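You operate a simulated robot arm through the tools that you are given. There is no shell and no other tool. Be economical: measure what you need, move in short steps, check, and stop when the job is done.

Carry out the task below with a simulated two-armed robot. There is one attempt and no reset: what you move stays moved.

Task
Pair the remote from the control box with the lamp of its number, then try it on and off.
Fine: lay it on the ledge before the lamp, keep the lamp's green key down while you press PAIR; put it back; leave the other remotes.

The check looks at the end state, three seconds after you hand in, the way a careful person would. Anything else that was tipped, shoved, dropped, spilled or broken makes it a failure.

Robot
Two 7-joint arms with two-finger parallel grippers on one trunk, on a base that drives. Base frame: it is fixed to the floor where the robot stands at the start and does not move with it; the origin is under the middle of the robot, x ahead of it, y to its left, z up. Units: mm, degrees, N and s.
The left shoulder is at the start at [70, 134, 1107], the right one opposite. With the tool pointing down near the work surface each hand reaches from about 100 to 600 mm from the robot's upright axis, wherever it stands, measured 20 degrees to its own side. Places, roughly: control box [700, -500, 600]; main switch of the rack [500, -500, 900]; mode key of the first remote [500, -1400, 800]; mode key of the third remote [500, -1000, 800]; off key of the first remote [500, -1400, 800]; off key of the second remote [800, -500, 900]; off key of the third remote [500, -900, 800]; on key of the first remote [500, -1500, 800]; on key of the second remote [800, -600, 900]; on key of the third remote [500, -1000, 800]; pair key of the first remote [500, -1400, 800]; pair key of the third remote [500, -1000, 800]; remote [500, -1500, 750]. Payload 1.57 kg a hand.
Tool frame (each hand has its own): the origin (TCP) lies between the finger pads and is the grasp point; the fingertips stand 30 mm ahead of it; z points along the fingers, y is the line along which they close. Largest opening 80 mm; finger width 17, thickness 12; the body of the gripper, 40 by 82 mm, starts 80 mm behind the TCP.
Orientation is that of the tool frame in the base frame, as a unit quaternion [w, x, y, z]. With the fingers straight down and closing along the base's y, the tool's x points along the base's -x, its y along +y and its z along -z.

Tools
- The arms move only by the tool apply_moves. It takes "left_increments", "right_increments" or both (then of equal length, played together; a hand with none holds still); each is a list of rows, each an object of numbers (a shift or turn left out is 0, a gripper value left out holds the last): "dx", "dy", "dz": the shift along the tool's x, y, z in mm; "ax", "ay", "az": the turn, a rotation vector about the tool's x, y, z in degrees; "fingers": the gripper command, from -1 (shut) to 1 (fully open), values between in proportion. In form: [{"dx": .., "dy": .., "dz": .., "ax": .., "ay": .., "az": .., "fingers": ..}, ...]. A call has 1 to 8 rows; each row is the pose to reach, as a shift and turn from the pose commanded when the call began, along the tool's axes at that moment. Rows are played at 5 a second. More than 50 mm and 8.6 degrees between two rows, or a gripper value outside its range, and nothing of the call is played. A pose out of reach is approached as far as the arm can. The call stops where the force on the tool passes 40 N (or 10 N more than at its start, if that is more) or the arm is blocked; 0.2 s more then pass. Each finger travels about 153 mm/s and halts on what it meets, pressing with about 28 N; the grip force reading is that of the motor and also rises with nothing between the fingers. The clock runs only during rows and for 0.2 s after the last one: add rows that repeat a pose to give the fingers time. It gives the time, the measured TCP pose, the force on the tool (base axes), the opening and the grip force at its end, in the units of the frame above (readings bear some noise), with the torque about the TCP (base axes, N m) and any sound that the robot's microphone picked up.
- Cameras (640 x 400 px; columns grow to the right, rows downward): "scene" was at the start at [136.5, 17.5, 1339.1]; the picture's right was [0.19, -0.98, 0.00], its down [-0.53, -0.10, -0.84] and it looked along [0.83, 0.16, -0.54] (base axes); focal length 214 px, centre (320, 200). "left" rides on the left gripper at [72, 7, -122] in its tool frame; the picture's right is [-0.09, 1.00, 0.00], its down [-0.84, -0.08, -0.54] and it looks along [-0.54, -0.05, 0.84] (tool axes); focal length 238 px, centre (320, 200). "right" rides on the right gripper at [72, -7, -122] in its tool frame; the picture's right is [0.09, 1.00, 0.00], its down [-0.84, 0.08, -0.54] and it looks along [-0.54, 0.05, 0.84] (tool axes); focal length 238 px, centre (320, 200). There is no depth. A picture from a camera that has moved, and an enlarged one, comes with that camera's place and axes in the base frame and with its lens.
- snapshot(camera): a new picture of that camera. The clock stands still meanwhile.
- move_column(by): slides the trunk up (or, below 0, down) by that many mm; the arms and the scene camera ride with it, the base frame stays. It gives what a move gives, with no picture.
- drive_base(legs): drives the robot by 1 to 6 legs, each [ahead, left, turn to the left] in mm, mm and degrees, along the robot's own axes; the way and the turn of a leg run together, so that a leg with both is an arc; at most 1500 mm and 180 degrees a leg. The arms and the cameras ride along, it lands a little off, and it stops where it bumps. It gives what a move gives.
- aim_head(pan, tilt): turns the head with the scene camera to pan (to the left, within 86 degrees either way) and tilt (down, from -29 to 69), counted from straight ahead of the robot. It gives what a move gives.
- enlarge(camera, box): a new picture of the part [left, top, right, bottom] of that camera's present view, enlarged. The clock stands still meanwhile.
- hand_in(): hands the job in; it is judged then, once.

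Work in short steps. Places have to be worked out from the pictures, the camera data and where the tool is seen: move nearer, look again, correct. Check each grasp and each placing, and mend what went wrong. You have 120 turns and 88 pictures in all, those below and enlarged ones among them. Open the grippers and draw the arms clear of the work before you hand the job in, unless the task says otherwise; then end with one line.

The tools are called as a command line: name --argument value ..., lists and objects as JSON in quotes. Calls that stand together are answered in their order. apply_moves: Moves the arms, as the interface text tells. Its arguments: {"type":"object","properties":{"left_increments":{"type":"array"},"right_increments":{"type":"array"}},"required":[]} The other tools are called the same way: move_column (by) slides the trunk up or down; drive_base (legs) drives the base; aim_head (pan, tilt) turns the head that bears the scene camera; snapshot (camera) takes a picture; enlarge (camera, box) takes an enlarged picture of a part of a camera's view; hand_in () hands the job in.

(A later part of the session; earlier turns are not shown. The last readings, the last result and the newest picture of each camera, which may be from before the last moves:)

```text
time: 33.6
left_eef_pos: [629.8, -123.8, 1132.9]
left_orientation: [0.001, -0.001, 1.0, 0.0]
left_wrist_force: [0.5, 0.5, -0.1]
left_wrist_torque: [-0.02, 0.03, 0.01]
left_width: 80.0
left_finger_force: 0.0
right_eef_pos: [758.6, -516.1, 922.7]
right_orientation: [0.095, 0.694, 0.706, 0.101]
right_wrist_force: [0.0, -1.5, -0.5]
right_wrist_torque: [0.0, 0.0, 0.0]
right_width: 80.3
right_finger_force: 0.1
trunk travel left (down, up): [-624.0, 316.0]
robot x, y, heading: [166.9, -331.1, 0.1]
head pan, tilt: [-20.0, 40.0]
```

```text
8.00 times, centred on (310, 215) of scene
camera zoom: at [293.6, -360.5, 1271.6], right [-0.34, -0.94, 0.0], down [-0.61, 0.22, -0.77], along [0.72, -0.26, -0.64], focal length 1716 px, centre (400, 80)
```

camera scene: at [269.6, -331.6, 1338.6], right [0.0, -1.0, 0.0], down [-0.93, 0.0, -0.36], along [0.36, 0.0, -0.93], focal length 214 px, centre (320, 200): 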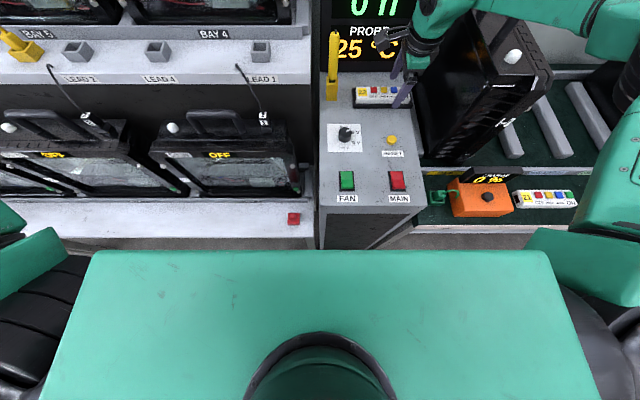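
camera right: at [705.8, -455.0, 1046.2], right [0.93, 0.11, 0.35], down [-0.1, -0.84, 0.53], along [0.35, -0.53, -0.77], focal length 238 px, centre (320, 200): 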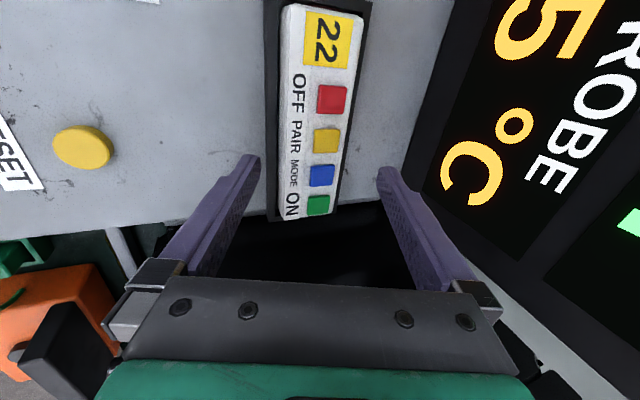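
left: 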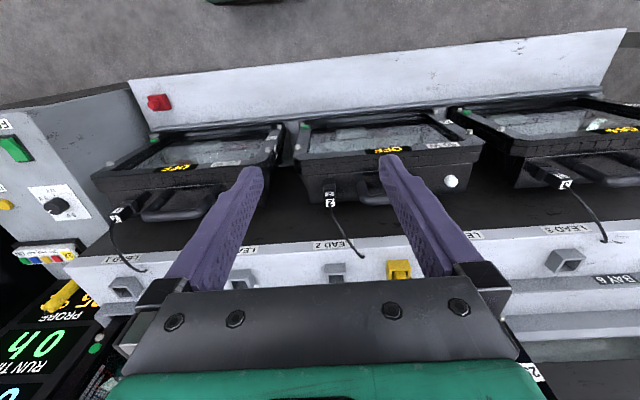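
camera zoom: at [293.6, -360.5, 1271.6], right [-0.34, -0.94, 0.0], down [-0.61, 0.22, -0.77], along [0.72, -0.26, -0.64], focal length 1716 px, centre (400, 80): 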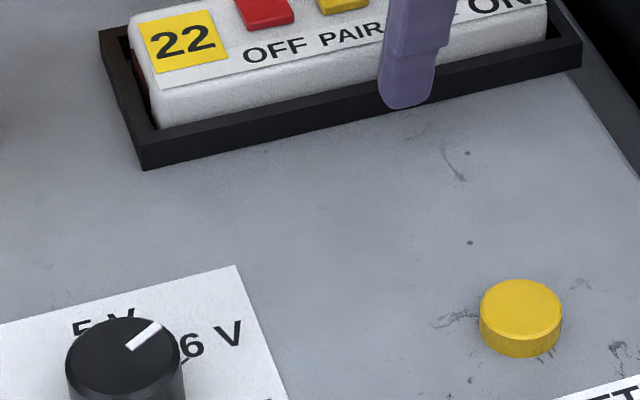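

Near tip sits ~7 mm above the rim, remote top ≈ 893. I go 4 mm lower and close.

move_column --by -4

apply_moves --right_increments '[{"fingers": 0.5}, {"fingers": 0.2}, {"fingers": 0}, {"fingers": -0.2}, {"fingers": -0.2}]'

enlarge --camera "right" --box '[220, 0, 420, 240]'

```text
time: 34.1
left_eef_pos: [629.2, -125.2, 1129.9]
left_orientation: [0.0, -0.001, 1.0, -0.001]
left_wrist_force: [-0.2, 0.0, 0.4]
left_wrist_torque: [0.03, -0.05, -0.01]
left_width: 80.0
left_finger_force: 0.0
right_eef_pos: [758.6, -515.9, 918.5]
right_orientation: [0.095, 0.694, 0.707, 0.102]
right_wrist_force: [-0.7, 0.2, 0.2]
right_wrist_torque: [-0.02, 0.0, 0.02]
right_width: 79.8
right_finger_force: 0.0
trunk travel left (down, up): [-620.0, 320.0]
robot x, y, heading: [167.9, -331.4, 0.2]
head pan, tilt: [-20.0, 40.0]
```

```text
time: 35.3
left_eef_pos: [628.8, -124.8, 1129.4]
left_orientation: [0.001, -0.001, 1.0, -0.001]
left_wrist_force: [0.1, 0.0, 0.6]
left_wrist_torque: [-0.01, 0.04, 0.03]
left_width: 80.0
left_finger_force: 0.0
right_eef_pos: [758.2, -516.7, 918.6]
right_orientation: [0.095, 0.694, 0.706, 0.102]
right_wrist_force: [-2.7, 1.1, -0.8]
right_wrist_torque: [0.01, 0.02, -0.04]
right_width: 33.8
right_finger_force: 0.9
trunk travel left (down, up): [-620.0, 320.0]
robot x, y, heading: [162.7, -330.5, 0.1]
head pan, tilt: [-20.0, 40.0]
```

```text
1.67 times, centred on (320, 120) of right
camera zoom: at [715.8, -445.8, 1034.5], right [0.96, 0.11, 0.28], down [-0.06, -0.84, 0.54], along [0.29, -0.53, -0.8], focal length 397 px, centre (320, 333)
```

zoom: 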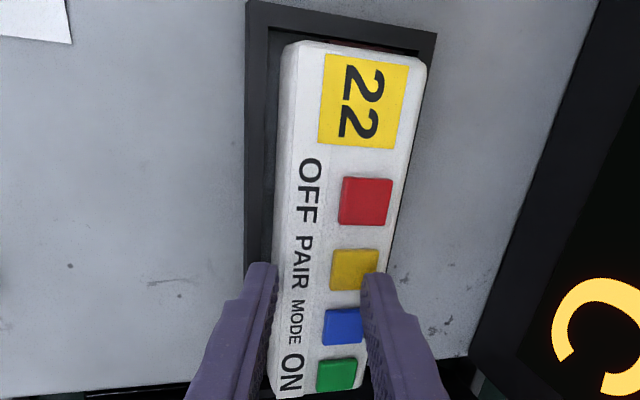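

The fingers have met the remote at ~34 mm. I squeeze fully.

apply_moves --right_increments '[{"fingers": -0.5}, {"fingers": -1}, {"fingers": -1}]'

enlarge --camera "right" --box '[220, 0, 420, 240]'

```text
time: 35.9
left_eef_pos: [626.4, -125.3, 1130.0]
left_orientation: [0.0, 0.0, 1.0, -0.001]
left_wrist_force: [1.2, 0.6, -0.5]
left_wrist_torque: [-0.01, 0.04, 0.01]
left_width: 79.9
left_finger_force: 0.0
right_eef_pos: [753.6, -516.4, 918.2]
right_orientation: [0.092, 0.695, 0.706, 0.098]
right_wrist_force: [-0.1, 0.3, 0.2]
right_wrist_torque: [0.01, 0.01, 0.01]
right_width: 0.0
right_finger_force: 20.9
trunk travel left (down, up): [-620.0, 320.0]
robot x, y, heading: [162.7, -332.1, 0.1]
head pan, tilt: [-20.0, 40.0]
stopped in row 2 (right hand): the force on the tool passed its limit at 45 N (the readings are from after the stop); the commanded pose is now the measured one
```

```text
1.67 times, centred on (320, 120) of right
camera zoom: at [713.2, -446.2, 1034.8], right [0.96, 0.11, 0.27], down [-0.05, -0.84, 0.54], along [0.28, -0.53, -0.8], focal length 397 px, centre (320, 333)
```

zoom: 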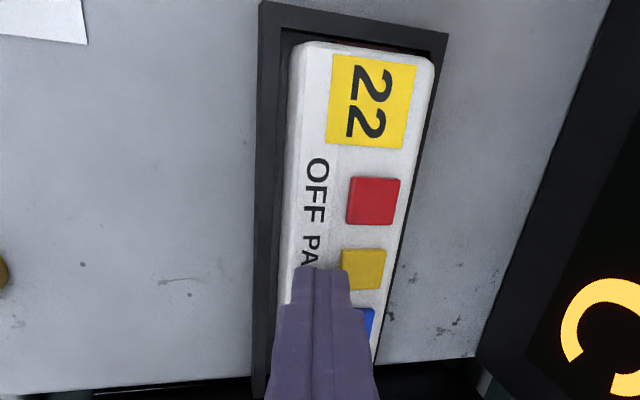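

The far finger was above the remote: triangulating the tray corners shows the top is actually nearly horizontal (rim ≈ 871, remote top ≈ 889), so I need almost no pitch. I back up, open, and probe the reach at small pitch.

apply_moves --right_increments '[{"dz": -20, "fingers": -1}, {"dz": -45, "fingers": 0.5}, {"dz": -60, "ax": 6, "fingers": 1}, {"dz": -60, "ax": 11, "fingers": 1}]'

apply_moves --right_increments '[{"dy": 20}, {"dy": 40}]'

```text
time: 36.9
left_eef_pos: [627.1, -125.1, 1129.1]
left_orientation: [0.001, 0.0, 1.0, -0.001]
left_wrist_force: [-0.2, -1.3, 0.8]
left_wrist_torque: [0.03, -0.02, 0.0]
left_width: 80.2
left_finger_force: 0.0
right_eef_pos: [714.4, -528.7, 972.1]
right_orientation: [0.025, 0.701, 0.713, 0.029]
right_wrist_force: [-0.1, 0.4, 0.3]
right_wrist_torque: [0.0, 0.01, 0.01]
right_width: 79.9
right_finger_force: 0.0
right hand out of reach, approached as far as the arm can: row 3, 4
trunk travel left (down, up): [-620.0, 320.0]
robot x, y, heading: [167.0, -332.5, 0.1]
head pan, tilt: [-20.0, 40.0]
```

```text
time: 37.5
left_eef_pos: [629.3, -124.9, 1130.6]
left_orientation: [0.0, 0.0, 1.0, 0.0]
left_wrist_force: [0.7, 0.5, -1.1]
left_wrist_torque: [-0.05, -0.03, 0.01]
left_width: 79.9
left_finger_force: 0.1
right_eef_pos: [719.1, -537.6, 967.4]
right_orientation: [0.025, 0.701, 0.713, 0.03]
right_wrist_force: [0.2, -0.5, -0.4]
right_wrist_torque: [-0.01, 0.03, 0.02]
right_width: 80.1
right_finger_force: 0.0
right hand out of reach, approached as far as the arm can: row 1, 2
trunk travel left (down, up): [-620.0, 320.0]
robot x, y, heading: [164.0, -329.4, 0.1]
head pan, tilt: [-20.0, 40.0]
```

The reach limit fits a simple shoulder sphere (~480 mm to wrist). With the base front ≈236 mm ahead and the box front ≈441–450, I can drive 24 mm more and use a ~9° pitch.

drive_base --legs '[[24, 0, 0]]'

move_column --by 20

apply_moves --right_increments '[{"dz": 25, "ax": -3}, {"dz": 48, "ax": -5}]'

```text
time: 38.3
left_eef_pos: [648.1, -125.2, 1131.6]
left_orientation: [0.003, -0.001, 1.0, 0.001]
left_wrist_force: [-0.4, -0.4, 0.7]
left_wrist_torque: [-0.01, -0.04, -0.02]
left_width: 80.1
left_finger_force: 0.1
right_eef_pos: [740.5, -537.7, 971.1]
right_orientation: [0.026, 0.7, 0.713, 0.03]
right_wrist_force: [-0.4, -0.1, 0.1]
right_wrist_torque: [0.0, -0.01, -0.02]
right_width: 80.2
right_finger_force: 0.1
trunk travel left (down, up): [-620.0, 320.0]
robot x, y, heading: [185.1, -334.3, 0.1]
head pan, tilt: [-20.0, 40.0]
```

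```text
time: 39.0
left_eef_pos: [653.1, -124.4, 1150.4]
left_orientation: [0.0, 0.0, 1.0, 0.0]
left_wrist_force: [0.2, 0.1, 0.2]
left_wrist_torque: [-0.01, -0.01, -0.01]
left_width: 80.2
left_finger_force: 0.1
right_eef_pos: [745.0, -537.1, 989.1]
right_orientation: [0.025, 0.7, 0.713, 0.029]
right_wrist_force: [0.3, 0.4, -0.3]
right_wrist_torque: [-0.03, 0.03, 0.0]
right_width: 79.8
right_finger_force: 0.0
trunk travel left (down, up): [-640.0, 300.0]
robot x, y, heading: [190.9, -328.3, 0.1]
head pan, tilt: [-20.0, 40.0]
```

```text
time: 39.6
left_eef_pos: [653.3, -124.8, 1149.7]
left_orientation: [0.0, 0.0, 1.0, 0.001]
left_wrist_force: [0.1, 0.0, -0.4]
left_wrist_torque: [0.0, -0.02, 0.0]
left_width: 79.9
left_finger_force: 0.0
right_eef_pos: [747.1, -537.9, 940.7]
right_orientation: [0.056, 0.699, 0.711, 0.06]
right_wrist_force: [0.7, -0.1, 0.1]
right_wrist_torque: [-0.01, -0.01, -0.01]
right_width: 80.0
right_finger_force: 0.0
trunk travel left (down, up): [-640.0, 300.0]
robot x, y, heading: [187.0, -334.6, -0.1]
head pan, tilt: [-20.0, 40.0]
```

Good. Now I centre over the remote: +18 mm x, +25 mm y.

apply_moves --right_increments '[{"dx": 12, "dy": 8, "dz": 4}, {"dx": 25, "dy": 17, "dz": 8}]'

enlarge --camera "right" --box '[220, 0, 420, 240]'

```text
time: 40.2
left_eef_pos: [654.9, -124.8, 1150.2]
left_orientation: [0.0, 0.0, 1.0, 0.0]
left_wrist_force: [0.7, 0.5, 0.2]
left_wrist_torque: [0.02, -0.01, -0.01]
left_width: 79.8
left_finger_force: 0.0
right_eef_pos: [758.2, -515.9, 935.1]
right_orientation: [0.056, 0.699, 0.71, 0.062]
right_wrist_force: [-0.4, -0.2, 0.6]
right_wrist_torque: [-0.01, -0.01, -0.01]
right_width: 80.0
right_finger_force: 0.0
right hand out of reach, approached as far as the arm can: row 2
trunk travel left (down, up): [-640.0, 300.0]
robot x, y, heading: [191.2, -330.5, 0.2]
head pan, tilt: [-20.0, 40.0]
```

```text
1.67 times, centred on (320, 120) of right
camera zoom: at [729.5, -445.2, 1054.9], right [0.98, 0.11, 0.17], down [0.0, -0.84, 0.54], along [0.2, -0.53, -0.82], focal length 397 px, centre (320, 333)
```

zoom: 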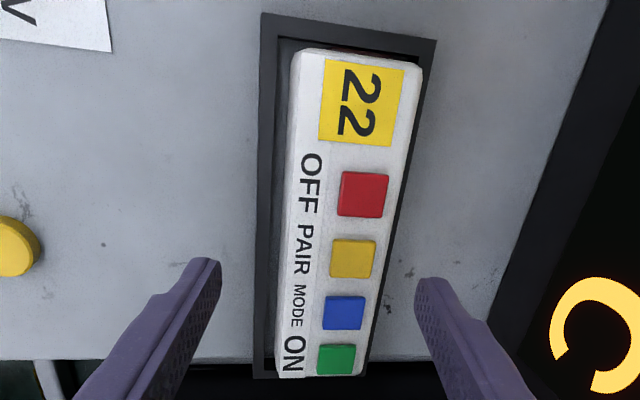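

I need ~10 mm more forward. I descend using the arm (wrist to shoulder level helps), with 2° more pitch.

apply_moves --right_increments '[{"dz": 8, "dy": 5, "ax": -1}, {"dz": 15, "dy": 12, "ax": -2}]'

enlarge --camera "right" --box '[220, 0, 420, 240]'

```text
time: 40.8
left_eef_pos: [652.5, -125.1, 1150.4]
left_orientation: [0.0, 0.0, 1.0, 0.0]
left_wrist_force: [-0.1, -0.3, 0.5]
left_wrist_torque: [0.01, 0.01, 0.0]
left_width: 80.0
left_finger_force: 0.1
right_eef_pos: [766.8, -517.5, 923.2]
right_orientation: [0.068, 0.696, 0.711, 0.073]
right_wrist_force: [0.2, -0.4, -0.2]
right_wrist_torque: [0.01, -0.01, -0.04]
right_width: 80.0
right_finger_force: 0.0
right hand out of reach, approached as far as the arm can: row 1, 2
trunk travel left (down, up): [-640.0, 300.0]
robot x, y, heading: [186.3, -330.9, -0.1]
head pan, tilt: [-20.0, 40.0]
```

```text
1.67 times, centred on (320, 120) of right
camera zoom: at [733.0, -448.2, 1041.7], right [0.97, 0.11, 0.2], down [-0.02, -0.84, 0.54], along [0.23, -0.53, -0.82], focal length 397 px, centre (320, 333)
```

zoom: 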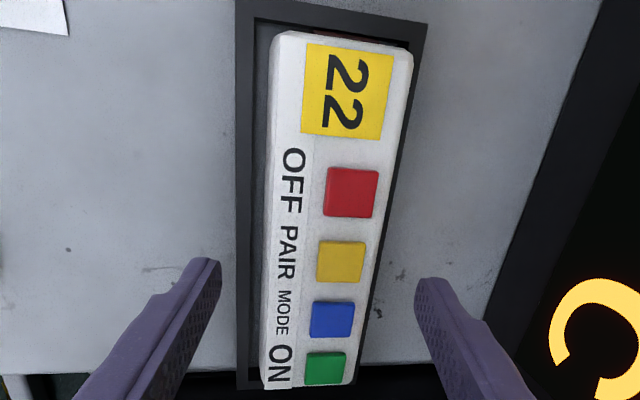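

Centred. I close to 60 mm so the near finger is over the rim, then descend until light contact.

apply_moves --right_increments '[{"fingers": 0.5}, {"fingers": 0.5, "dz": 4}, {"fingers": 0.5, "dz": 8}, {"dz": 10}, {"dz": 10}]'

enlarge --camera "right" --box '[220, 0, 420, 240]'

enlarge --camera "scene" --box '[270, 170, 350, 220]'

```text
time: 42.0
left_eef_pos: [651.3, -124.8, 1150.7]
left_orientation: [0.001, 0.001, 1.0, 0.0]
left_wrist_force: [0.0, 1.2, 0.1]
left_wrist_torque: [0.02, 0.03, 0.01]
left_width: 80.1
left_finger_force: 0.1
right_eef_pos: [765.7, -520.0, 914.7]
right_orientation: [0.068, 0.697, 0.71, 0.074]
right_wrist_force: [0.2, -0.3, -1.4]
right_wrist_torque: [-0.02, 0.01, 0.03]
right_width: 59.9
right_finger_force: 0.1
right hand out of reach, approached as far as the arm can: row 4, 5
trunk travel left (down, up): [-640.0, 300.0]
robot x, y, heading: [184.4, -331.9, -0.1]
head pan, tilt: [-20.0, 40.0]
```

```text
1.67 times, centred on (320, 120) of right
camera zoom: at [732.8, -449.2, 1032.5], right [0.97, 0.11, 0.2], down [-0.02, -0.84, 0.54], along [0.23, -0.53, -0.82], focal length 397 px, centre (320, 333)
```

zoom: 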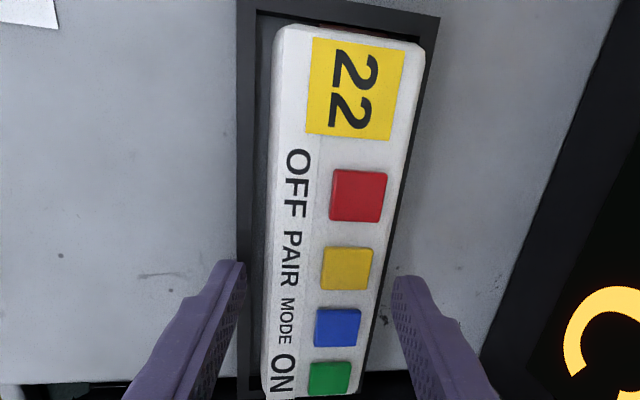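

```text
8.00 times, centred on (310, 195) of scene
camera zoom: at [316.7, -360.7, 1287.7], right [-0.34, -0.94, 0.0], down [-0.6, 0.22, -0.77], along [0.72, -0.26, -0.64], focal length 1716 px, centre (400, 240)
```

zoom: 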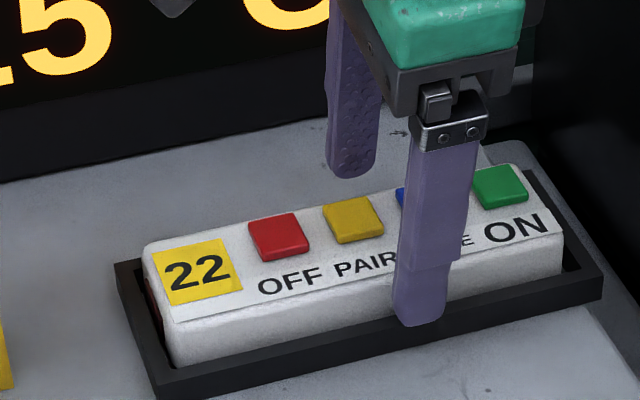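

The exposed height of the remote is only ~12 mm, so the tool must be nearly vertical, which this stance can't reach. A sideways stance (robot turned left 90°, right arm reaching to its side) brings the shoulder ~90 mm closer; I raise, retract and un-yaw the hand first.

apply_moves --right_increments '[{"dz": -20, "fingers": 0.8}, {"dz": -50, "fingers": 1}]'

move_column --by 140

apply_moves --right_increments '[{"dy": -40, "ax": 4}, {"dy": -80, "ax": 8}, {"dy": -120, "ax": 11}, {"dy": -160, "ax": 11}, {"dy": -200, "ax": 11}]'

apply_moves --right_increments '[{"az": -8.5}, {"az": -17}, {"az": -25.5}, {"az": -34}, {"az": -42.5}, {"az": -51}, {"az": -59.5}, {"az": -68}]'

apply_moves --right_increments '[{"az": -7}, {"az": -14}, {"az": -21}]'

```text
time: 42.6
left_eef_pos: [650.8, -124.9, 1149.7]
left_orientation: [0.001, 0.0, 1.0, 0.0]
left_wrist_force: [-0.8, 0.7, 0.2]
left_wrist_torque: [-0.01, 0.0, -0.02]
left_width: 80.1
left_finger_force: 0.0
right_eef_pos: [754.7, -520.3, 962.9]
right_orientation: [0.067, 0.697, 0.71, 0.073]
right_wrist_force: [0.4, 0.2, 0.0]
right_wrist_torque: [0.0, 0.01, -0.01]
right_width: 80.1
right_finger_force: 0.0
trunk travel left (down, up): [-640.0, 300.0]
robot x, y, heading: [187.9, -334.6, -0.3]
head pan, tilt: [-20.0, 40.0]
```

```text
time: 44.2
left_eef_pos: [652.2, -124.7, 1290.1]
left_orientation: [0.001, 0.0, 1.0, 0.0]
left_wrist_force: [0.0, 0.0, -0.1]
left_wrist_torque: [0.03, 0.01, 0.01]
left_width: 80.0
left_finger_force: 0.1
right_eef_pos: [756.5, -520.6, 1102.8]
right_orientation: [0.068, 0.697, 0.71, 0.073]
right_wrist_force: [-0.1, 0.8, -0.2]
right_wrist_torque: [-0.04, 0.04, 0.01]
right_width: 79.6
right_finger_force: 0.0
trunk travel left (down, up): [-780.0, 160.0]
robot x, y, heading: [181.8, -331.1, -0.1]
head pan, tilt: [-20.0, 40.0]
```

```text
time: 45.5
left_eef_pos: [650.0, -126.8, 1290.4]
left_orientation: [0.002, 0.0, 1.0, 0.0]
left_wrist_force: [-0.3, -0.5, 0.6]
left_wrist_torque: [-0.01, 0.0, 0.02]
left_width: 80.1
left_finger_force: 0.0
right_eef_pos: [556.5, -524.6, 1064.0]
right_orientation: [0.001, 0.7, 0.714, 0.007]
right_wrist_force: [-0.8, -0.9, 0.0]
right_wrist_torque: [0.03, -0.04, 0.0]
right_width: 79.9
right_finger_force: 0.0
trunk travel left (down, up): [-780.0, 160.0]
robot x, y, heading: [188.8, -331.0, -0.0]
head pan, tilt: [-20.0, 40.0]
```

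```text
time: 47.2
left_eef_pos: [651.8, -126.1, 1289.9]
left_orientation: [0.001, 0.0, 1.0, 0.001]
left_wrist_force: [-0.5, -0.5, 0.6]
left_wrist_torque: [-0.02, -0.03, 0.0]
left_width: 80.1
left_finger_force: 0.0
right_eef_pos: [559.0, -524.2, 1063.0]
right_orientation: [0.003, 0.181, 0.984, 0.003]
right_wrist_force: [0.6, 0.6, -0.5]
right_wrist_torque: [-0.02, 0.01, 0.02]
right_width: 79.9
right_finger_force: 0.1
trunk travel left (down, up): [-780.0, 160.0]
robot x, y, heading: [189.2, -329.5, 0.2]
head pan, tilt: [-20.0, 40.0]
```

```text
time: 48.0
left_eef_pos: [651.2, -125.0, 1290.0]
left_orientation: [0.001, -0.001, 1.0, -0.001]
left_wrist_force: [-0.2, -0.6, 0.5]
left_wrist_torque: [0.01, 0.01, 0.0]
left_width: 80.1
left_finger_force: 0.1
right_eef_pos: [560.0, -523.9, 1063.6]
right_orientation: [0.004, -0.001, 1.0, 0.003]
right_wrist_force: [0.1, 0.0, 0.2]
right_wrist_torque: [-0.01, -0.03, 0.03]
right_width: 80.0
right_finger_force: 0.1
trunk travel left (down, up): [-780.0, 160.0]
robot x, y, heading: [190.0, -332.0, 0.2]
head pan, tilt: [-20.0, 40.0]
```

Now back off and turn left 90°.

drive_base --legs '[[-260, 0, 0], [0, 0, 90]]'

aim_head --pan -80 --tilt 40

snapshot --camera "scene"

```text
time: 53.8
left_eef_pos: [-292.7, 126.3, 1289.5]
left_orientation: [-0.001, 0.717, -0.697, 0.0]
left_wrist_force: [0.1, 1.4, 1.1]
left_wrist_torque: [0.05, 0.0, 0.03]
left_width: 80.0
left_finger_force: 0.1
right_eef_pos: [109.0, 45.5, 1062.9]
right_orientation: [0.0, 0.717, -0.697, -0.005]
right_wrist_force: [-0.5, 0.1, -0.8]
right_wrist_torque: [0.01, 0.02, 0.03]
right_width: 80.0
right_finger_force: 0.0
trunk travel left (down, up): [-780.0, 160.0]
robot x, y, heading: [-72.4, -330.7, 91.5]
head pan, tilt: [-20.0, 40.0]
```

```text
time: 55.1
left_eef_pos: [-293.0, 124.7, 1290.5]
left_orientation: [0.0, 0.717, -0.697, -0.001]
left_wrist_force: [-0.1, 0.6, 0.7]
left_wrist_torque: [-0.01, 0.0, 0.02]
left_width: 79.9
left_finger_force: 0.1
right_eef_pos: [109.6, 45.6, 1062.5]
right_orientation: [-0.001, 0.717, -0.697, -0.005]
right_wrist_force: [0.4, -0.2, 0.6]
right_wrist_torque: [-0.01, 0.01, -0.03]
right_width: 80.0
right_finger_force: 0.1
trunk travel left (down, up): [-780.0, 160.0]
robot x, y, heading: [-73.2, -332.1, 91.7]
head pan, tilt: [-80.0, 40.0]
```

```text
54 pictures are left
camera scene: at [7.7, -264.4, 1427.7], right [0.2, -0.98, 0.0], down [-0.63, -0.13, -0.77], along [0.75, 0.15, -0.64], focal length 214 px, centre (320, 200)
```

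scene: 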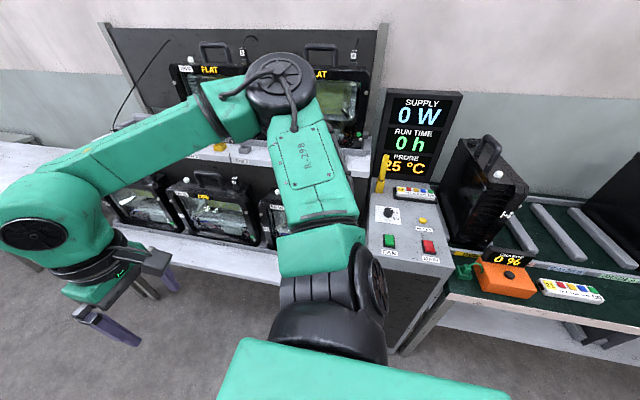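

Layout is clear; the elbow is high. I square up the heading, back along −y and side-step toward the box to about (200, −680).

drive_base --legs '[[0, 0, -1.6], [-348, 0, 0], [0, -200, 0]]'

snapshot --camera "scene"

```text
time: 58.9
left_eef_pos: [-82.4, -217.2, 1289.3]
left_orientation: [0.002, -0.706, 0.708, 0.0]
left_wrist_force: [-0.1, 0.6, -0.7]
left_wrist_torque: [0.0, -0.04, 0.01]
left_width: 80.1
left_finger_force: 0.0
right_eef_pos: [317.9, -310.7, 1062.1]
right_orientation: [0.0, -0.706, 0.708, 0.003]
right_wrist_force: [-0.2, -0.7, -0.5]
right_wrist_torque: [-0.02, -0.01, 0.01]
right_width: 80.2
right_finger_force: 0.1
trunk travel left (down, up): [-780.0, 160.0]
robot x, y, heading: [123.8, -686.3, 89.8]
head pan, tilt: [-80.0, 40.0]
```

```text
53 pictures are left
camera scene: at [205.1, -617.5, 1427.9], right [0.17, -0.99, 0.0], down [-0.63, -0.11, -0.77], along [0.76, 0.13, -0.64], focal length 214 px, centre (320, 200)
```

scene: 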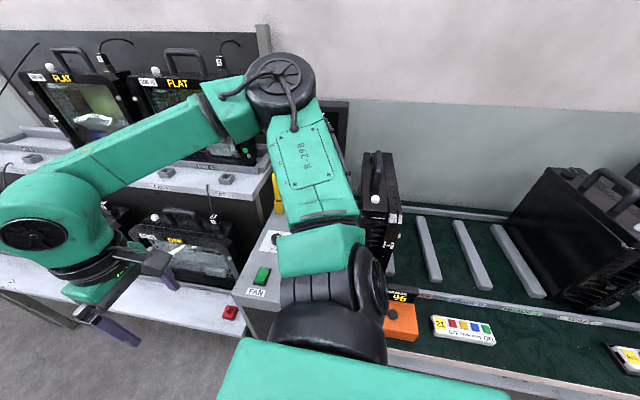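

All clear. I side-step the last 70 mm and begin extending the right hand toward the remote, staying high.

drive_base --legs '[[0, -70, 0]]'

apply_moves --right_increments '[{"dy": -40, "dx": 20}, {"dy": -80, "dx": 40}, {"dy": -120, "dx": 70}, {"dy": -160, "dx": 100}, {"dy": -200, "dx": 130}, {"dy": -240, "dx": 150}, {"dy": -285, "dx": 165}]'

snapshot --camera "scene"

```text
time: 59.9
left_eef_pos: [-18.3, -218.2, 1287.9]
left_orientation: [0.003, -0.707, 0.707, -0.002]
left_wrist_force: [-0.6, -0.9, -0.3]
left_wrist_torque: [0.01, -0.08, 0.0]
left_width: 80.1
left_finger_force: 0.0
right_eef_pos: [382.8, -311.7, 1064.1]
right_orientation: [0.002, -0.707, 0.707, 0.003]
right_wrist_force: [-0.7, -0.3, 0.6]
right_wrist_torque: [0.02, -0.04, -0.01]
right_width: 80.1
right_finger_force: 0.2
trunk travel left (down, up): [-780.0, 160.0]
robot x, y, heading: [194.6, -682.3, 89.7]
head pan, tilt: [-80.0, 40.0]
```

```text
time: 61.5
left_eef_pos: [-11.1, -220.5, 1290.7]
left_orientation: [0.0, -0.707, 0.708, 0.001]
left_wrist_force: [-0.4, -0.8, 1.0]
left_wrist_torque: [0.05, -0.01, 0.0]
left_width: 80.2
left_finger_force: 0.0
right_eef_pos: [567.1, -427.6, 1063.4]
right_orientation: [0.002, -0.707, 0.707, 0.005]
right_wrist_force: [0.2, -1.4, 0.0]
right_wrist_torque: [0.0, -0.01, 0.0]
right_width: 80.1
right_finger_force: 0.0
right hand out of reach, approached as far as the arm can: row 5, 6, 7
trunk travel left (down, up): [-780.0, 160.0]
robot x, y, heading: [193.0, -682.6, 89.9]
head pan, tilt: [-80.0, 40.0]
```

```text
52 pictures are left
camera scene: at [277.6, -619.2, 1427.7], right [0.17, -0.99, 0.0], down [-0.63, -0.11, -0.77], along [0.75, 0.13, -0.64], focal length 214 px, centre (320, 200)
```

scene: 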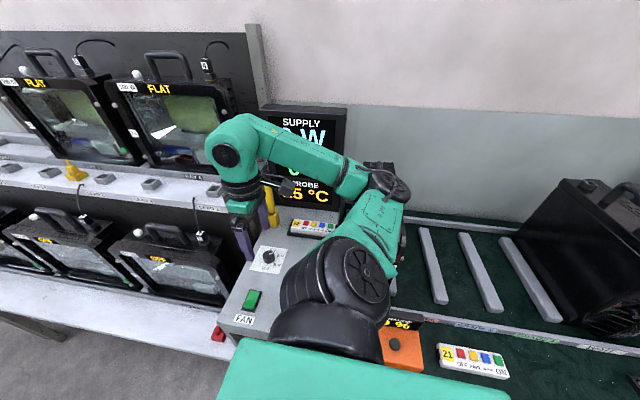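

The arm stalls at this yaw. In the earlier stance the tool-x-toward-+y yaw worked, so I turn the hand 180° the good way.

apply_moves --right_increments '[{"az": 8.5}, {"az": 17}, {"az": 25.5}, {"az": 34}, {"az": 42.5}, {"az": 51}, {"az": 59.5}, {"az": 68}]'

apply_moves --right_increments '[{"az": 8.5}, {"az": 17}, {"az": 25.5}, {"az": 34}, {"az": 42.5}, {"az": 51}, {"az": 59.5}, {"az": 68}]'

apply_moves --right_increments '[{"az": 8.5}, {"az": 17}, {"az": 25.5}, {"az": 34}, {"az": 42.5}]'

```text
time: 63.3
left_eef_pos: [-12.2, -218.4, 1289.9]
left_orientation: [0.002, -0.706, 0.708, 0.001]
left_wrist_force: [-0.3, 0.2, -0.8]
left_wrist_torque: [0.02, 0.01, 0.0]
left_width: 80.0
left_finger_force: 0.1
right_eef_pos: [564.7, -425.2, 1059.1]
right_orientation: [-0.001, -0.188, 0.982, 0.003]
right_wrist_force: [-0.5, 0.0, -0.3]
right_wrist_torque: [0.04, 0.02, 0.02]
right_width: 80.2
right_finger_force: 0.0
trunk travel left (down, up): [-780.0, 160.0]
robot x, y, heading: [191.7, -684.0, 89.8]
head pan, tilt: [-80.0, 40.0]
```

```text
time: 65.1
left_eef_pos: [-10.6, -218.4, 1290.0]
left_orientation: [0.001, -0.706, 0.708, 0.0]
left_wrist_force: [0.5, 0.2, 0.3]
left_wrist_torque: [-0.01, -0.01, -0.01]
left_width: 80.4
left_finger_force: 0.0
right_eef_pos: [565.0, -424.4, 1058.4]
right_orientation: [-0.004, 0.392, 0.92, 0.002]
right_wrist_force: [-0.1, 0.4, -0.7]
right_wrist_torque: [0.0, -0.04, 0.02]
right_width: 80.2
right_finger_force: 0.0
trunk travel left (down, up): [-780.0, 160.0]
robot x, y, heading: [196.9, -684.7, 89.6]
head pan, tilt: [-80.0, 40.0]
```

```text
time: 66.3
left_eef_pos: [-10.6, -217.0, 1290.0]
left_orientation: [0.001, -0.707, 0.707, 0.0]
left_wrist_force: [-0.4, -0.4, -0.7]
left_wrist_torque: [0.07, 0.03, 0.01]
left_width: 79.7
left_finger_force: 0.1
right_eef_pos: [565.4, -425.2, 1059.2]
right_orientation: [-0.004, 0.699, 0.715, 0.0]
right_wrist_force: [-0.3, 0.4, 1.2]
right_wrist_torque: [-0.02, 0.0, -0.01]
right_width: 79.8
right_finger_force: 0.0
trunk travel left (down, up): [-780.0, 160.0]
robot x, y, heading: [197.7, -682.9, 89.8]
head pan, tilt: [-80.0, 40.0]
```

That works. Now move over the remote, staying high.

apply_moves --right_increments '[{"dy": 40, "dx": -16}, {"dy": 80, "dx": -32}, {"dy": 120, "dx": -48}, {"dy": 160, "dx": -64}, {"dy": 203, "dx": -78}]'

snapshot --camera "scene"

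```text
time: 67.5
left_eef_pos: [-9.9, -218.0, 1290.1]
left_orientation: [0.001, -0.707, 0.708, 0.001]
left_wrist_force: [0.5, -0.6, 0.4]
left_wrist_torque: [0.0, 0.03, 0.03]
left_width: 79.5
left_finger_force: 0.0
right_eef_pos: [772.3, -497.2, 1059.9]
right_orientation: [-0.005, 0.698, 0.716, 0.0]
right_wrist_force: [0.6, 1.0, 0.2]
right_wrist_torque: [-0.02, 0.0, 0.0]
right_width: 80.0
right_finger_force: 0.0
trunk travel left (down, up): [-780.0, 160.0]
robot x, y, heading: [192.8, -685.0, 89.8]
head pan, tilt: [-80.0, 40.0]
```

```text
51 pictures are left
camera scene: at [278.9, -618.2, 1427.6], right [0.17, -0.99, 0.0], down [-0.63, -0.11, -0.77], along [0.75, 0.13, -0.64], focal length 214 px, centre (320, 200)
```

scene: 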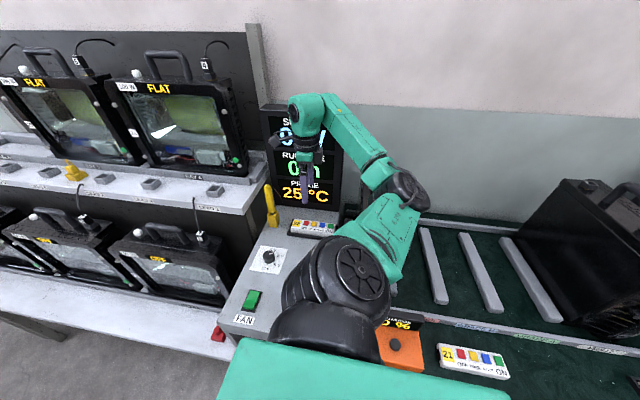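

Reached with a vertical tool. I lower by arm to z≈950 and look.

apply_moves --right_increments '[{"dz": 40}, {"dz": 80}, {"dz": 115}]'

enlarge --camera "right" --box '[220, 0, 420, 240]'

```text
time: 68.3
left_eef_pos: [-11.0, -218.6, 1287.2]
left_orientation: [0.0, -0.707, 0.708, 0.0]
left_wrist_force: [0.2, -0.6, 0.8]
left_wrist_torque: [0.0, -0.02, 0.0]
left_width: 80.1
left_finger_force: 0.1
right_eef_pos: [769.4, -496.2, 942.9]
right_orientation: [-0.004, 0.698, 0.716, 0.001]
right_wrist_force: [0.2, -0.5, 0.2]
right_wrist_torque: [0.03, 0.03, 0.02]
right_width: 80.0
right_finger_force: 0.0
trunk travel left (down, up): [-780.0, 160.0]
robot x, y, heading: [195.6, -681.4, 89.9]
head pan, tilt: [-80.0, 40.0]
```

```text
1.67 times, centred on (320, 120) of right
camera zoom: at [760.2, -426.0, 1065.4], right [0.99, 0.12, 0.0], down [0.1, -0.84, 0.54], along [0.06, -0.53, -0.84], focal length 397 px, centre (320, 333)
```

zoom: 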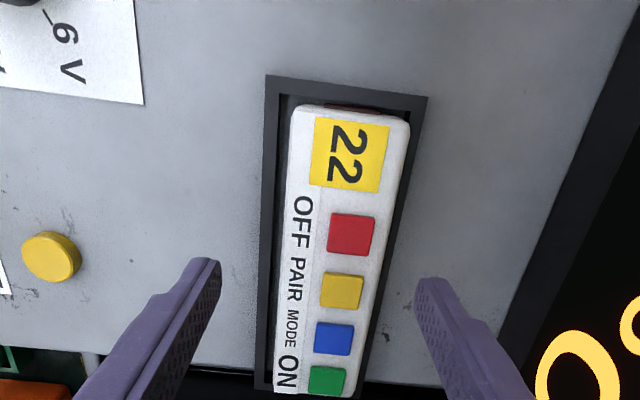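

The remote sits ~8 mm farther in x and slightly yawed relative to the tool. I correct (dy+8, dx−10, az+3) and descend to just above.

apply_moves --right_increments '[{"dy": 8, "dx": -10, "az": 3}, {"dy": 8, "dx": -10, "az": 3, "dz": 15}]'

enlarge --camera "right" --box '[220, 0, 420, 240]'

enlarge --camera "scene" --box '[270, 180, 366, 240]'

```text
time: 68.9
left_eef_pos: [-14.6, -216.9, 1289.7]
left_orientation: [0.002, -0.706, 0.708, -0.002]
left_wrist_force: [-0.1, 0.1, 0.2]
left_wrist_torque: [0.01, 0.0, 0.0]
left_width: 80.1
left_finger_force: 0.0
right_eef_pos: [774.4, -504.5, 928.9]
right_orientation: [-0.003, 0.716, 0.698, 0.001]
right_wrist_force: [-0.3, -1.1, -0.3]
right_wrist_torque: [0.03, -0.02, 0.0]
right_width: 79.9
right_finger_force: 0.0
trunk travel left (down, up): [-780.0, 160.0]
robot x, y, heading: [196.3, -684.2, 89.8]
head pan, tilt: [-80.0, 40.0]
```

```text
1.67 times, centred on (320, 120) of right
camera zoom: at [769.3, -434.1, 1051.8], right [1.0, 0.07, 0.0], down [0.06, -0.84, 0.54], along [0.03, -0.54, -0.84], focal length 397 px, centre (320, 333)
```

zoom: 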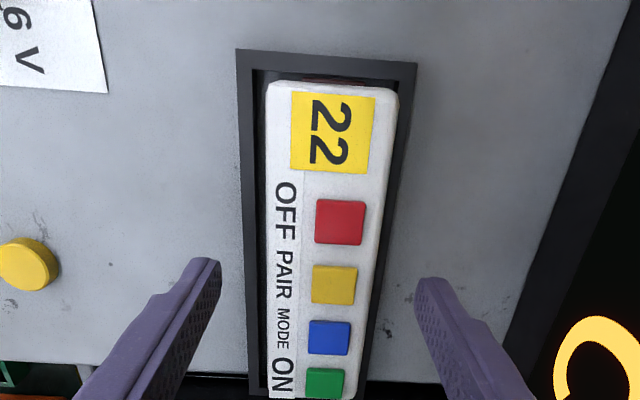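

```text
6.67 times, centred on (318, 210) of scene
camera zoom: at [273.6, -616.3, 1428.0], right [0.17, -0.99, 0.0], down [-0.63, -0.11, -0.77], along [0.76, 0.13, -0.64], focal length 1430 px, centre (333, 133)
```

zoom: 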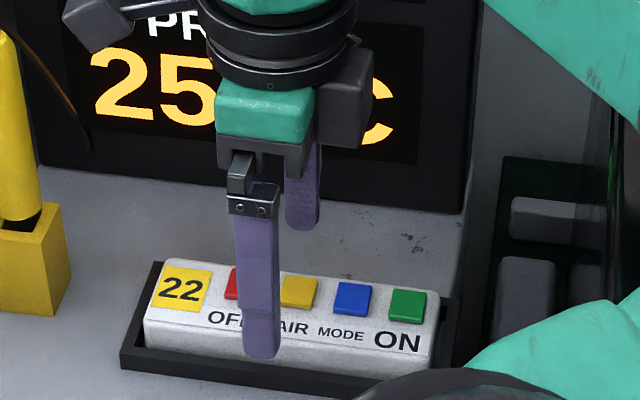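

Centred at mid-length. I lower 20 mm (tips ≈ 879, above the rim) and close.

apply_moves --right_increments '[{"dz": 10, "fingers": 0.5}, {"dz": 20, "fingers": 0.45}, {"dz": 20, "fingers": 0.3}, {"dz": 20, "fingers": 0.1}, {"dz": 20, "fingers": 0}]'

enlarge --camera "right" --box '[220, 0, 420, 240]'

enlarge --camera "scene" --box '[270, 180, 366, 240]'

```text
time: 70.1
left_eef_pos: [-14.8, -217.5, 1287.0]
left_orientation: [0.001, -0.706, 0.708, -0.001]
left_wrist_force: [-0.8, -0.5, 0.8]
left_wrist_torque: [0.01, 0.02, -0.01]
left_width: 79.9
left_finger_force: 0.1
right_eef_pos: [772.9, -505.4, 909.8]
right_orientation: [-0.003, 0.717, 0.697, 0.001]
right_wrist_force: [-0.8, -0.3, -0.3]
right_wrist_torque: [0.0, -0.03, 0.01]
right_width: 49.7
right_finger_force: 28.5
trunk travel left (down, up): [-780.0, 160.0]
robot x, y, heading: [197.0, -680.5, 89.7]
head pan, tilt: [-80.0, 40.0]
```

```text
1.67 times, centred on (320, 120) of right
camera zoom: at [769.2, -434.5, 1031.5], right [1.0, 0.06, 0.0], down [0.06, -0.84, 0.54], along [0.03, -0.54, -0.84], focal length 397 px, centre (320, 333)
```

zoom: 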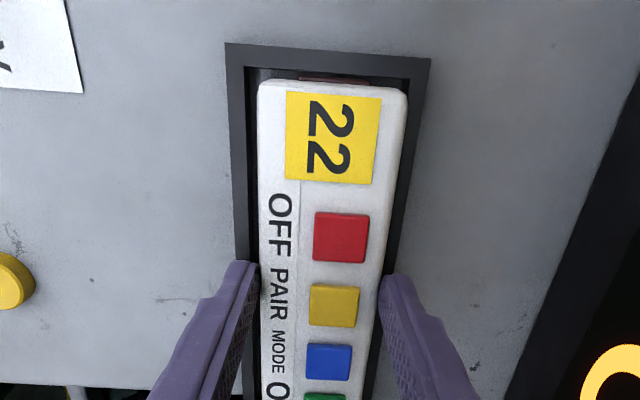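

```text
6.67 times, centred on (318, 210) of scene
camera zoom: at [273.7, -616.6, 1427.8], right [0.17, -0.99, 0.0], down [-0.63, -0.11, -0.77], along [0.76, 0.13, -0.64], focal length 1430 px, centre (333, 133)
```

zoom: 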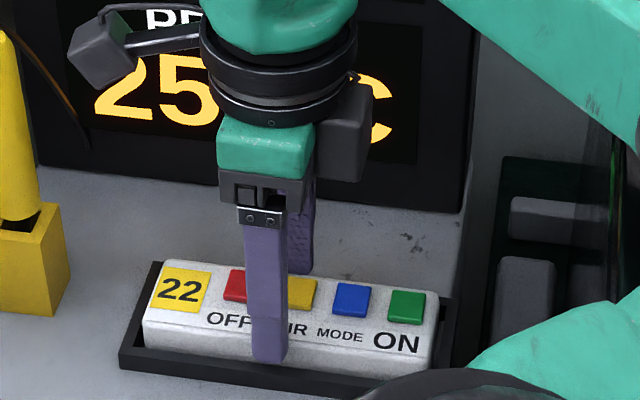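

Gripped: 49.7 mm, 28 N. I squeeze fully and lift slowly.

apply_moves --right_increments '[{"fingers": -1}, {"fingers": -1, "dz": -10}, {"fingers": -1, "dz": -30}, {"fingers": -1, "dz": -60}, {"dz": -100}, {"dz": -140}]'

snapshot --camera "right"

```text
time: 71.5
left_eef_pos: [-11.5, -218.5, 1290.5]
left_orientation: [0.001, -0.706, 0.708, 0.0]
left_wrist_force: [0.5, -0.6, -0.4]
left_wrist_torque: [0.02, 0.0, 0.0]
left_width: 80.2
left_finger_force: 0.1
right_eef_pos: [777.7, -505.7, 1049.0]
right_orientation: [-0.005, 0.716, 0.698, 0.0]
right_wrist_force: [0.6, 0.2, -0.9]
right_wrist_torque: [0.02, 0.02, -0.02]
right_width: 49.5
right_finger_force: 27.9
trunk travel left (down, up): [-780.0, 160.0]
robot x, y, heading: [195.6, -684.3, 89.8]
head pan, tilt: [-80.0, 40.0]
```

```text
45 pictures are left
camera right: at [772.9, -435.4, 1171.3], right [1.0, 0.07, -0.01], down [0.06, -0.84, 0.54], along [0.03, -0.54, -0.84], focal length 238 px, centre (320, 200)
```

right: 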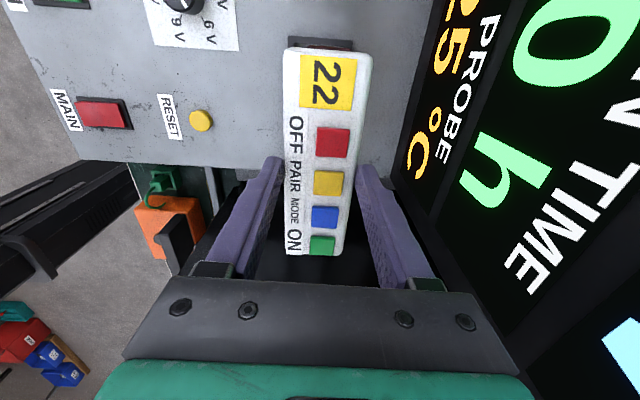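

The remote is held firmly. Since lamp 22 spans y≈150–490 with its key at the right end, I'll lay the remote at y≈310, press the key with the right hand and PAIR with the left. I retract the arm.

apply_moves --right_increments '[{"dy": -40, "dz": -10}, {"dy": -80, "dz": -20}, {"dy": -120, "dz": -30}, {"dy": -160, "dz": -40}, {"dy": -200, "dz": -50}, {"dy": -240, "dz": -60}]'

drive_base --legs '[[0, 280, 0], [0, 0, -90]]'

```text
time: 72.9
left_eef_pos: [-11.1, -218.0, 1288.9]
left_orientation: [0.001, -0.707, 0.708, -0.001]
left_wrist_force: [0.7, -0.5, 0.3]
left_wrist_torque: [0.01, 0.02, 0.03]
left_width: 80.0
left_finger_force: 0.1
right_eef_pos: [531.4, -480.5, 1075.4]
right_orientation: [-0.005, 0.717, 0.697, 0.001]
right_wrist_force: [-0.2, 0.3, -0.7]
right_wrist_torque: [0.0, 0.01, 0.0]
right_width: 49.5
right_finger_force: 28.1
right hand out of reach, approached as far as the arm can: row 2, 3, 4, 5, 6
trunk travel left (down, up): [-780.0, 160.0]
robot x, y, heading: [195.2, -685.0, 89.9]
head pan, tilt: [-80.0, 40.0]
```

```text
time: 78.7
left_eef_pos: [375.7, -473.6, 1289.9]
left_orientation: [0.001, -0.002, 1.0, -0.001]
left_wrist_force: [0.4, 0.5, 0.2]
left_wrist_torque: [0.02, -0.01, -0.01]
left_width: 80.1
left_finger_force: 0.1
right_eef_pos: [115.7, -1019.4, 1075.9]
right_orientation: [-0.003, 1.0, -0.01, 0.004]
right_wrist_force: [0.4, 0.7, -1.1]
right_wrist_torque: [0.0, -0.01, -0.02]
right_width: 49.0
right_finger_force: 28.3
trunk travel left (down, up): [-780.0, 160.0]
robot x, y, heading: [-87.2, -681.0, 0.1]
head pan, tilt: [-80.0, 40.0]
```

Now I bring the hand to the front and yaw it back −90° while the robot is clear of everything.

apply_moves --right_increments '[{"dx": 35, "dy": -15, "az": -8.5}, {"dx": 70, "dy": -30, "az": -17}, {"dx": 105, "dy": -45, "az": -25.5}, {"dx": 140, "dy": -60, "az": -34}, {"dx": 165, "dy": -75, "az": -42.5}, {"dx": 180, "dy": -95, "az": -51}, {"dx": 190, "dy": -115, "az": -59.5}, {"dx": 190, "dy": -130, "az": -68}]'

apply_moves --right_increments '[{"az": -7}, {"az": -14}, {"az": -21}]'

drive_base --legs '[[0, 960, 0]]'

aim_head --pan 0 --tilt 50

snapshot --camera "scene"

```text
time: 80.5
left_eef_pos: [376.4, -473.9, 1289.2]
left_orientation: [0.0, -0.003, 1.0, 0.0]
left_wrist_force: [0.1, 0.5, 0.4]
left_wrist_torque: [0.02, -0.01, 0.0]
left_width: 79.8
left_finger_force: 0.1
right_eef_pos: [309.8, -890.9, 1078.2]
right_orientation: [-0.001, 0.835, 0.551, 0.005]
right_wrist_force: [-0.1, 0.0, -1.9]
right_wrist_torque: [0.0, 0.02, 0.02]
right_width: 49.1
right_finger_force: 28.2
trunk travel left (down, up): [-780.0, 160.0]
robot x, y, heading: [-85.2, -680.3, 0.4]
head pan, tilt: [-80.0, 40.0]
```

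```text
time: 81.3
left_eef_pos: [376.3, -473.4, 1289.2]
left_orientation: [0.001, -0.003, 1.0, -0.001]
left_wrist_force: [-0.5, 0.8, -0.9]
left_wrist_torque: [0.03, 0.01, -0.01]
left_width: 80.0
left_finger_force: 0.1
right_eef_pos: [308.7, -892.9, 1077.4]
right_orientation: [0.0, 0.72, 0.694, 0.006]
right_wrist_force: [0.3, -0.5, -0.5]
right_wrist_torque: [0.01, 0.0, 0.0]
right_width: 49.4
right_finger_force: 27.6
trunk travel left (down, up): [-780.0, 160.0]
robot x, y, heading: [-87.2, -682.7, 0.0]
head pan, tilt: [-80.0, 40.0]
```

```text
time: 86.3
left_eef_pos: [374.4, 477.8, 1288.8]
left_orientation: [0.0, -0.002, 1.0, -0.001]
left_wrist_force: [0.6, -0.6, -0.6]
left_wrist_torque: [-0.04, -0.03, 0.0]
left_width: 80.1
left_finger_force: 0.0
right_eef_pos: [305.1, 57.2, 1078.5]
right_orientation: [0.001, 0.72, 0.694, 0.005]
right_wrist_force: [0.1, -0.6, -2.2]
right_wrist_torque: [0.0, 0.0, 0.0]
right_width: 49.5
right_finger_force: 28.0
trunk travel left (down, up): [-780.0, 160.0]
robot x, y, heading: [-92.0, 268.9, 0.4]
head pan, tilt: [-80.0, 40.0]
```

```text
time: 87.8
left_eef_pos: [373.7, 478.2, 1290.1]
left_orientation: [0.0, -0.002, 1.0, 0.001]
left_wrist_force: [-0.6, 0.2, 0.3]
left_wrist_torque: [0.0, 0.01, -0.02]
left_width: 79.9
left_finger_force: 0.2
right_eef_pos: [305.8, 58.6, 1078.6]
right_orientation: [0.001, 0.721, 0.693, 0.006]
right_wrist_force: [-0.5, 0.3, -1.2]
right_wrist_torque: [0.03, -0.01, 0.0]
right_width: 49.1
right_finger_force: 28.3
trunk travel left (down, up): [-780.0, 160.0]
robot x, y, heading: [-89.7, 273.2, -0.0]
head pan, tilt: [0.0, 50.0]
```

```text
44 pictures are left
camera scene: at [36.4, 269.9, 1413.5], right [0.0, -1.0, 0.0], down [-0.77, 0.0, -0.64], along [0.64, 0.0, -0.77], focal length 214 px, centre (320, 200)
```

scene: 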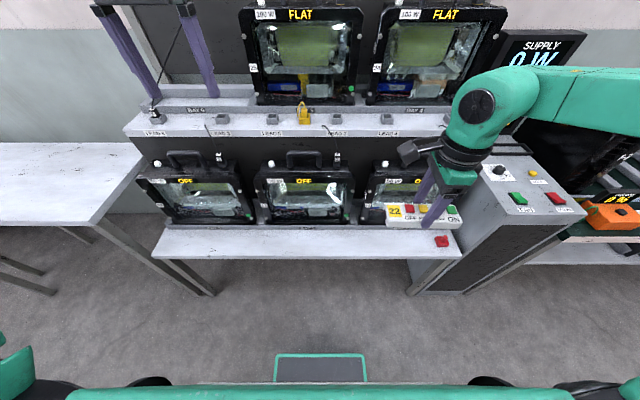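

Bay 2's label triangulates to [549,325,612], so the ledge top is z≈600, x≈403–549. I drive 150 mm ahead and lower the trunk 290 mm.

drive_base --legs '[[150, 10, 0]]'

move_column --by -290

snapshot --camera "scene"

snapshot --camera "right"

```text
time: 89.2
left_eef_pos: [522.3, 486.5, 1290.9]
left_orientation: [0.002, 0.0, 1.0, -0.001]
left_wrist_force: [0.4, -0.5, 0.4]
left_wrist_torque: [-0.02, -0.05, 0.0]
left_width: 79.6
left_finger_force: 0.1
right_eef_pos: [454.1, 68.1, 1079.4]
right_orientation: [0.001, 0.722, 0.692, 0.007]
right_wrist_force: [-0.5, -0.6, -1.3]
right_wrist_torque: [0.03, -0.02, -0.03]
right_width: 49.4
right_finger_force: 28.1
trunk travel left (down, up): [-780.0, 160.0]
robot x, y, heading: [61.8, 278.9, -0.1]
head pan, tilt: [0.0, 50.0]
```

```text
time: 92.1
left_eef_pos: [525.0, 486.6, 999.4]
left_orientation: [0.002, -0.001, 1.0, -0.001]
left_wrist_force: [0.2, -0.4, -0.1]
left_wrist_torque: [0.0, 0.04, 0.02]
left_width: 80.2
left_finger_force: 0.0
right_eef_pos: [455.6, 68.8, 790.1]
right_orientation: [0.001, 0.722, 0.692, 0.006]
right_wrist_force: [1.0, -0.6, -0.8]
right_wrist_torque: [0.01, 0.01, 0.01]
right_width: 48.9
right_finger_force: 27.7
trunk travel left (down, up): [-490.0, 450.0]
robot x, y, heading: [60.9, 276.5, 0.1]
head pan, tilt: [0.0, 50.0]
```

```text
43 pictures are left
camera scene: at [187.0, 280.1, 1123.5], right [0.0, -1.0, 0.0], down [-0.77, 0.0, -0.64], along [0.64, 0.0, -0.77], focal length 214 px, centre (320, 200)
```

scene: 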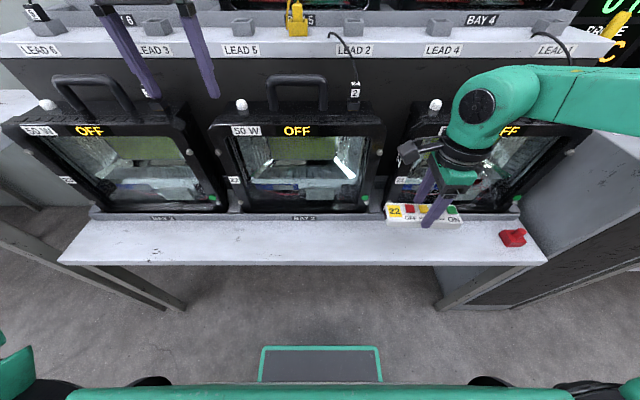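

```text
42 pictures are left
camera right: at [449.8, 139.4, 910.8], right [1.0, 0.05, 0.01], down [0.04, -0.84, 0.54], along [0.03, -0.54, -0.84], focal length 238 px, centre (320, 200)
```

right: 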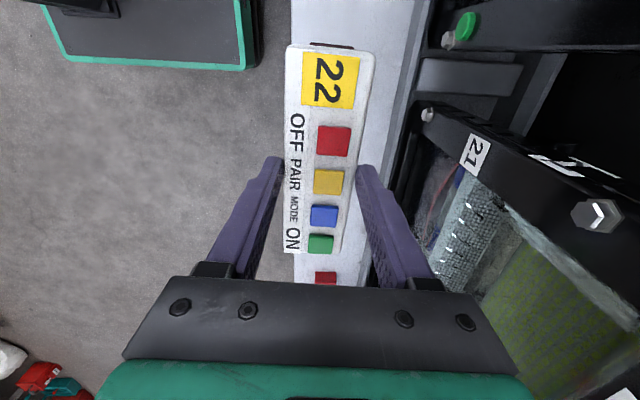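

Now slide the hand left along the ledge (still ~100 mm above it) to before lamp 22.

apply_moves --right_increments '[{"dx": 40, "dy": 2}, {"dx": 80, "dy": 4}, {"dx": 120, "dy": 6}, {"dx": 160, "dy": 7}, {"dx": 205, "dy": 9}, {"dx": 250, "dy": 10}]'

snapshot --camera "scene"

```text
time: 93.5
left_eef_pos: [526.3, 486.6, 998.9]
left_orientation: [0.0, -0.001, 1.0, -0.001]
left_wrist_force: [0.5, -0.6, 0.4]
left_wrist_torque: [0.01, 0.02, 0.02]
left_width: 80.0
left_finger_force: 0.0
right_eef_pos: [453.1, 233.7, 788.8]
right_orientation: [0.0, 0.722, 0.692, 0.005]
right_wrist_force: [1.1, 0.4, -1.6]
right_wrist_torque: [0.01, 0.01, 0.01]
right_width: 48.9
right_finger_force: 27.7
right hand out of reach, approached as far as the arm can: row 5, 6
trunk travel left (down, up): [-490.0, 450.0]
robot x, y, heading: [61.4, 280.4, -0.3]
head pan, tilt: [0.0, 50.0]
```

```text
41 pictures are left
camera scene: at [187.8, 280.2, 1123.4], right [0.0, -1.0, 0.0], down [-0.77, 0.0, -0.64], along [0.64, 0.0, -0.77], focal length 214 px, centre (320, 200)
```

scene: 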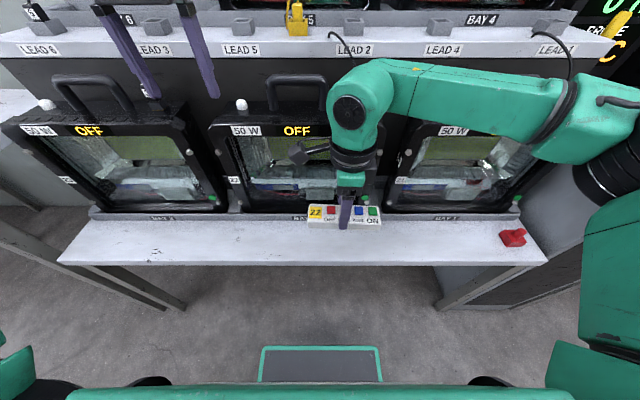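

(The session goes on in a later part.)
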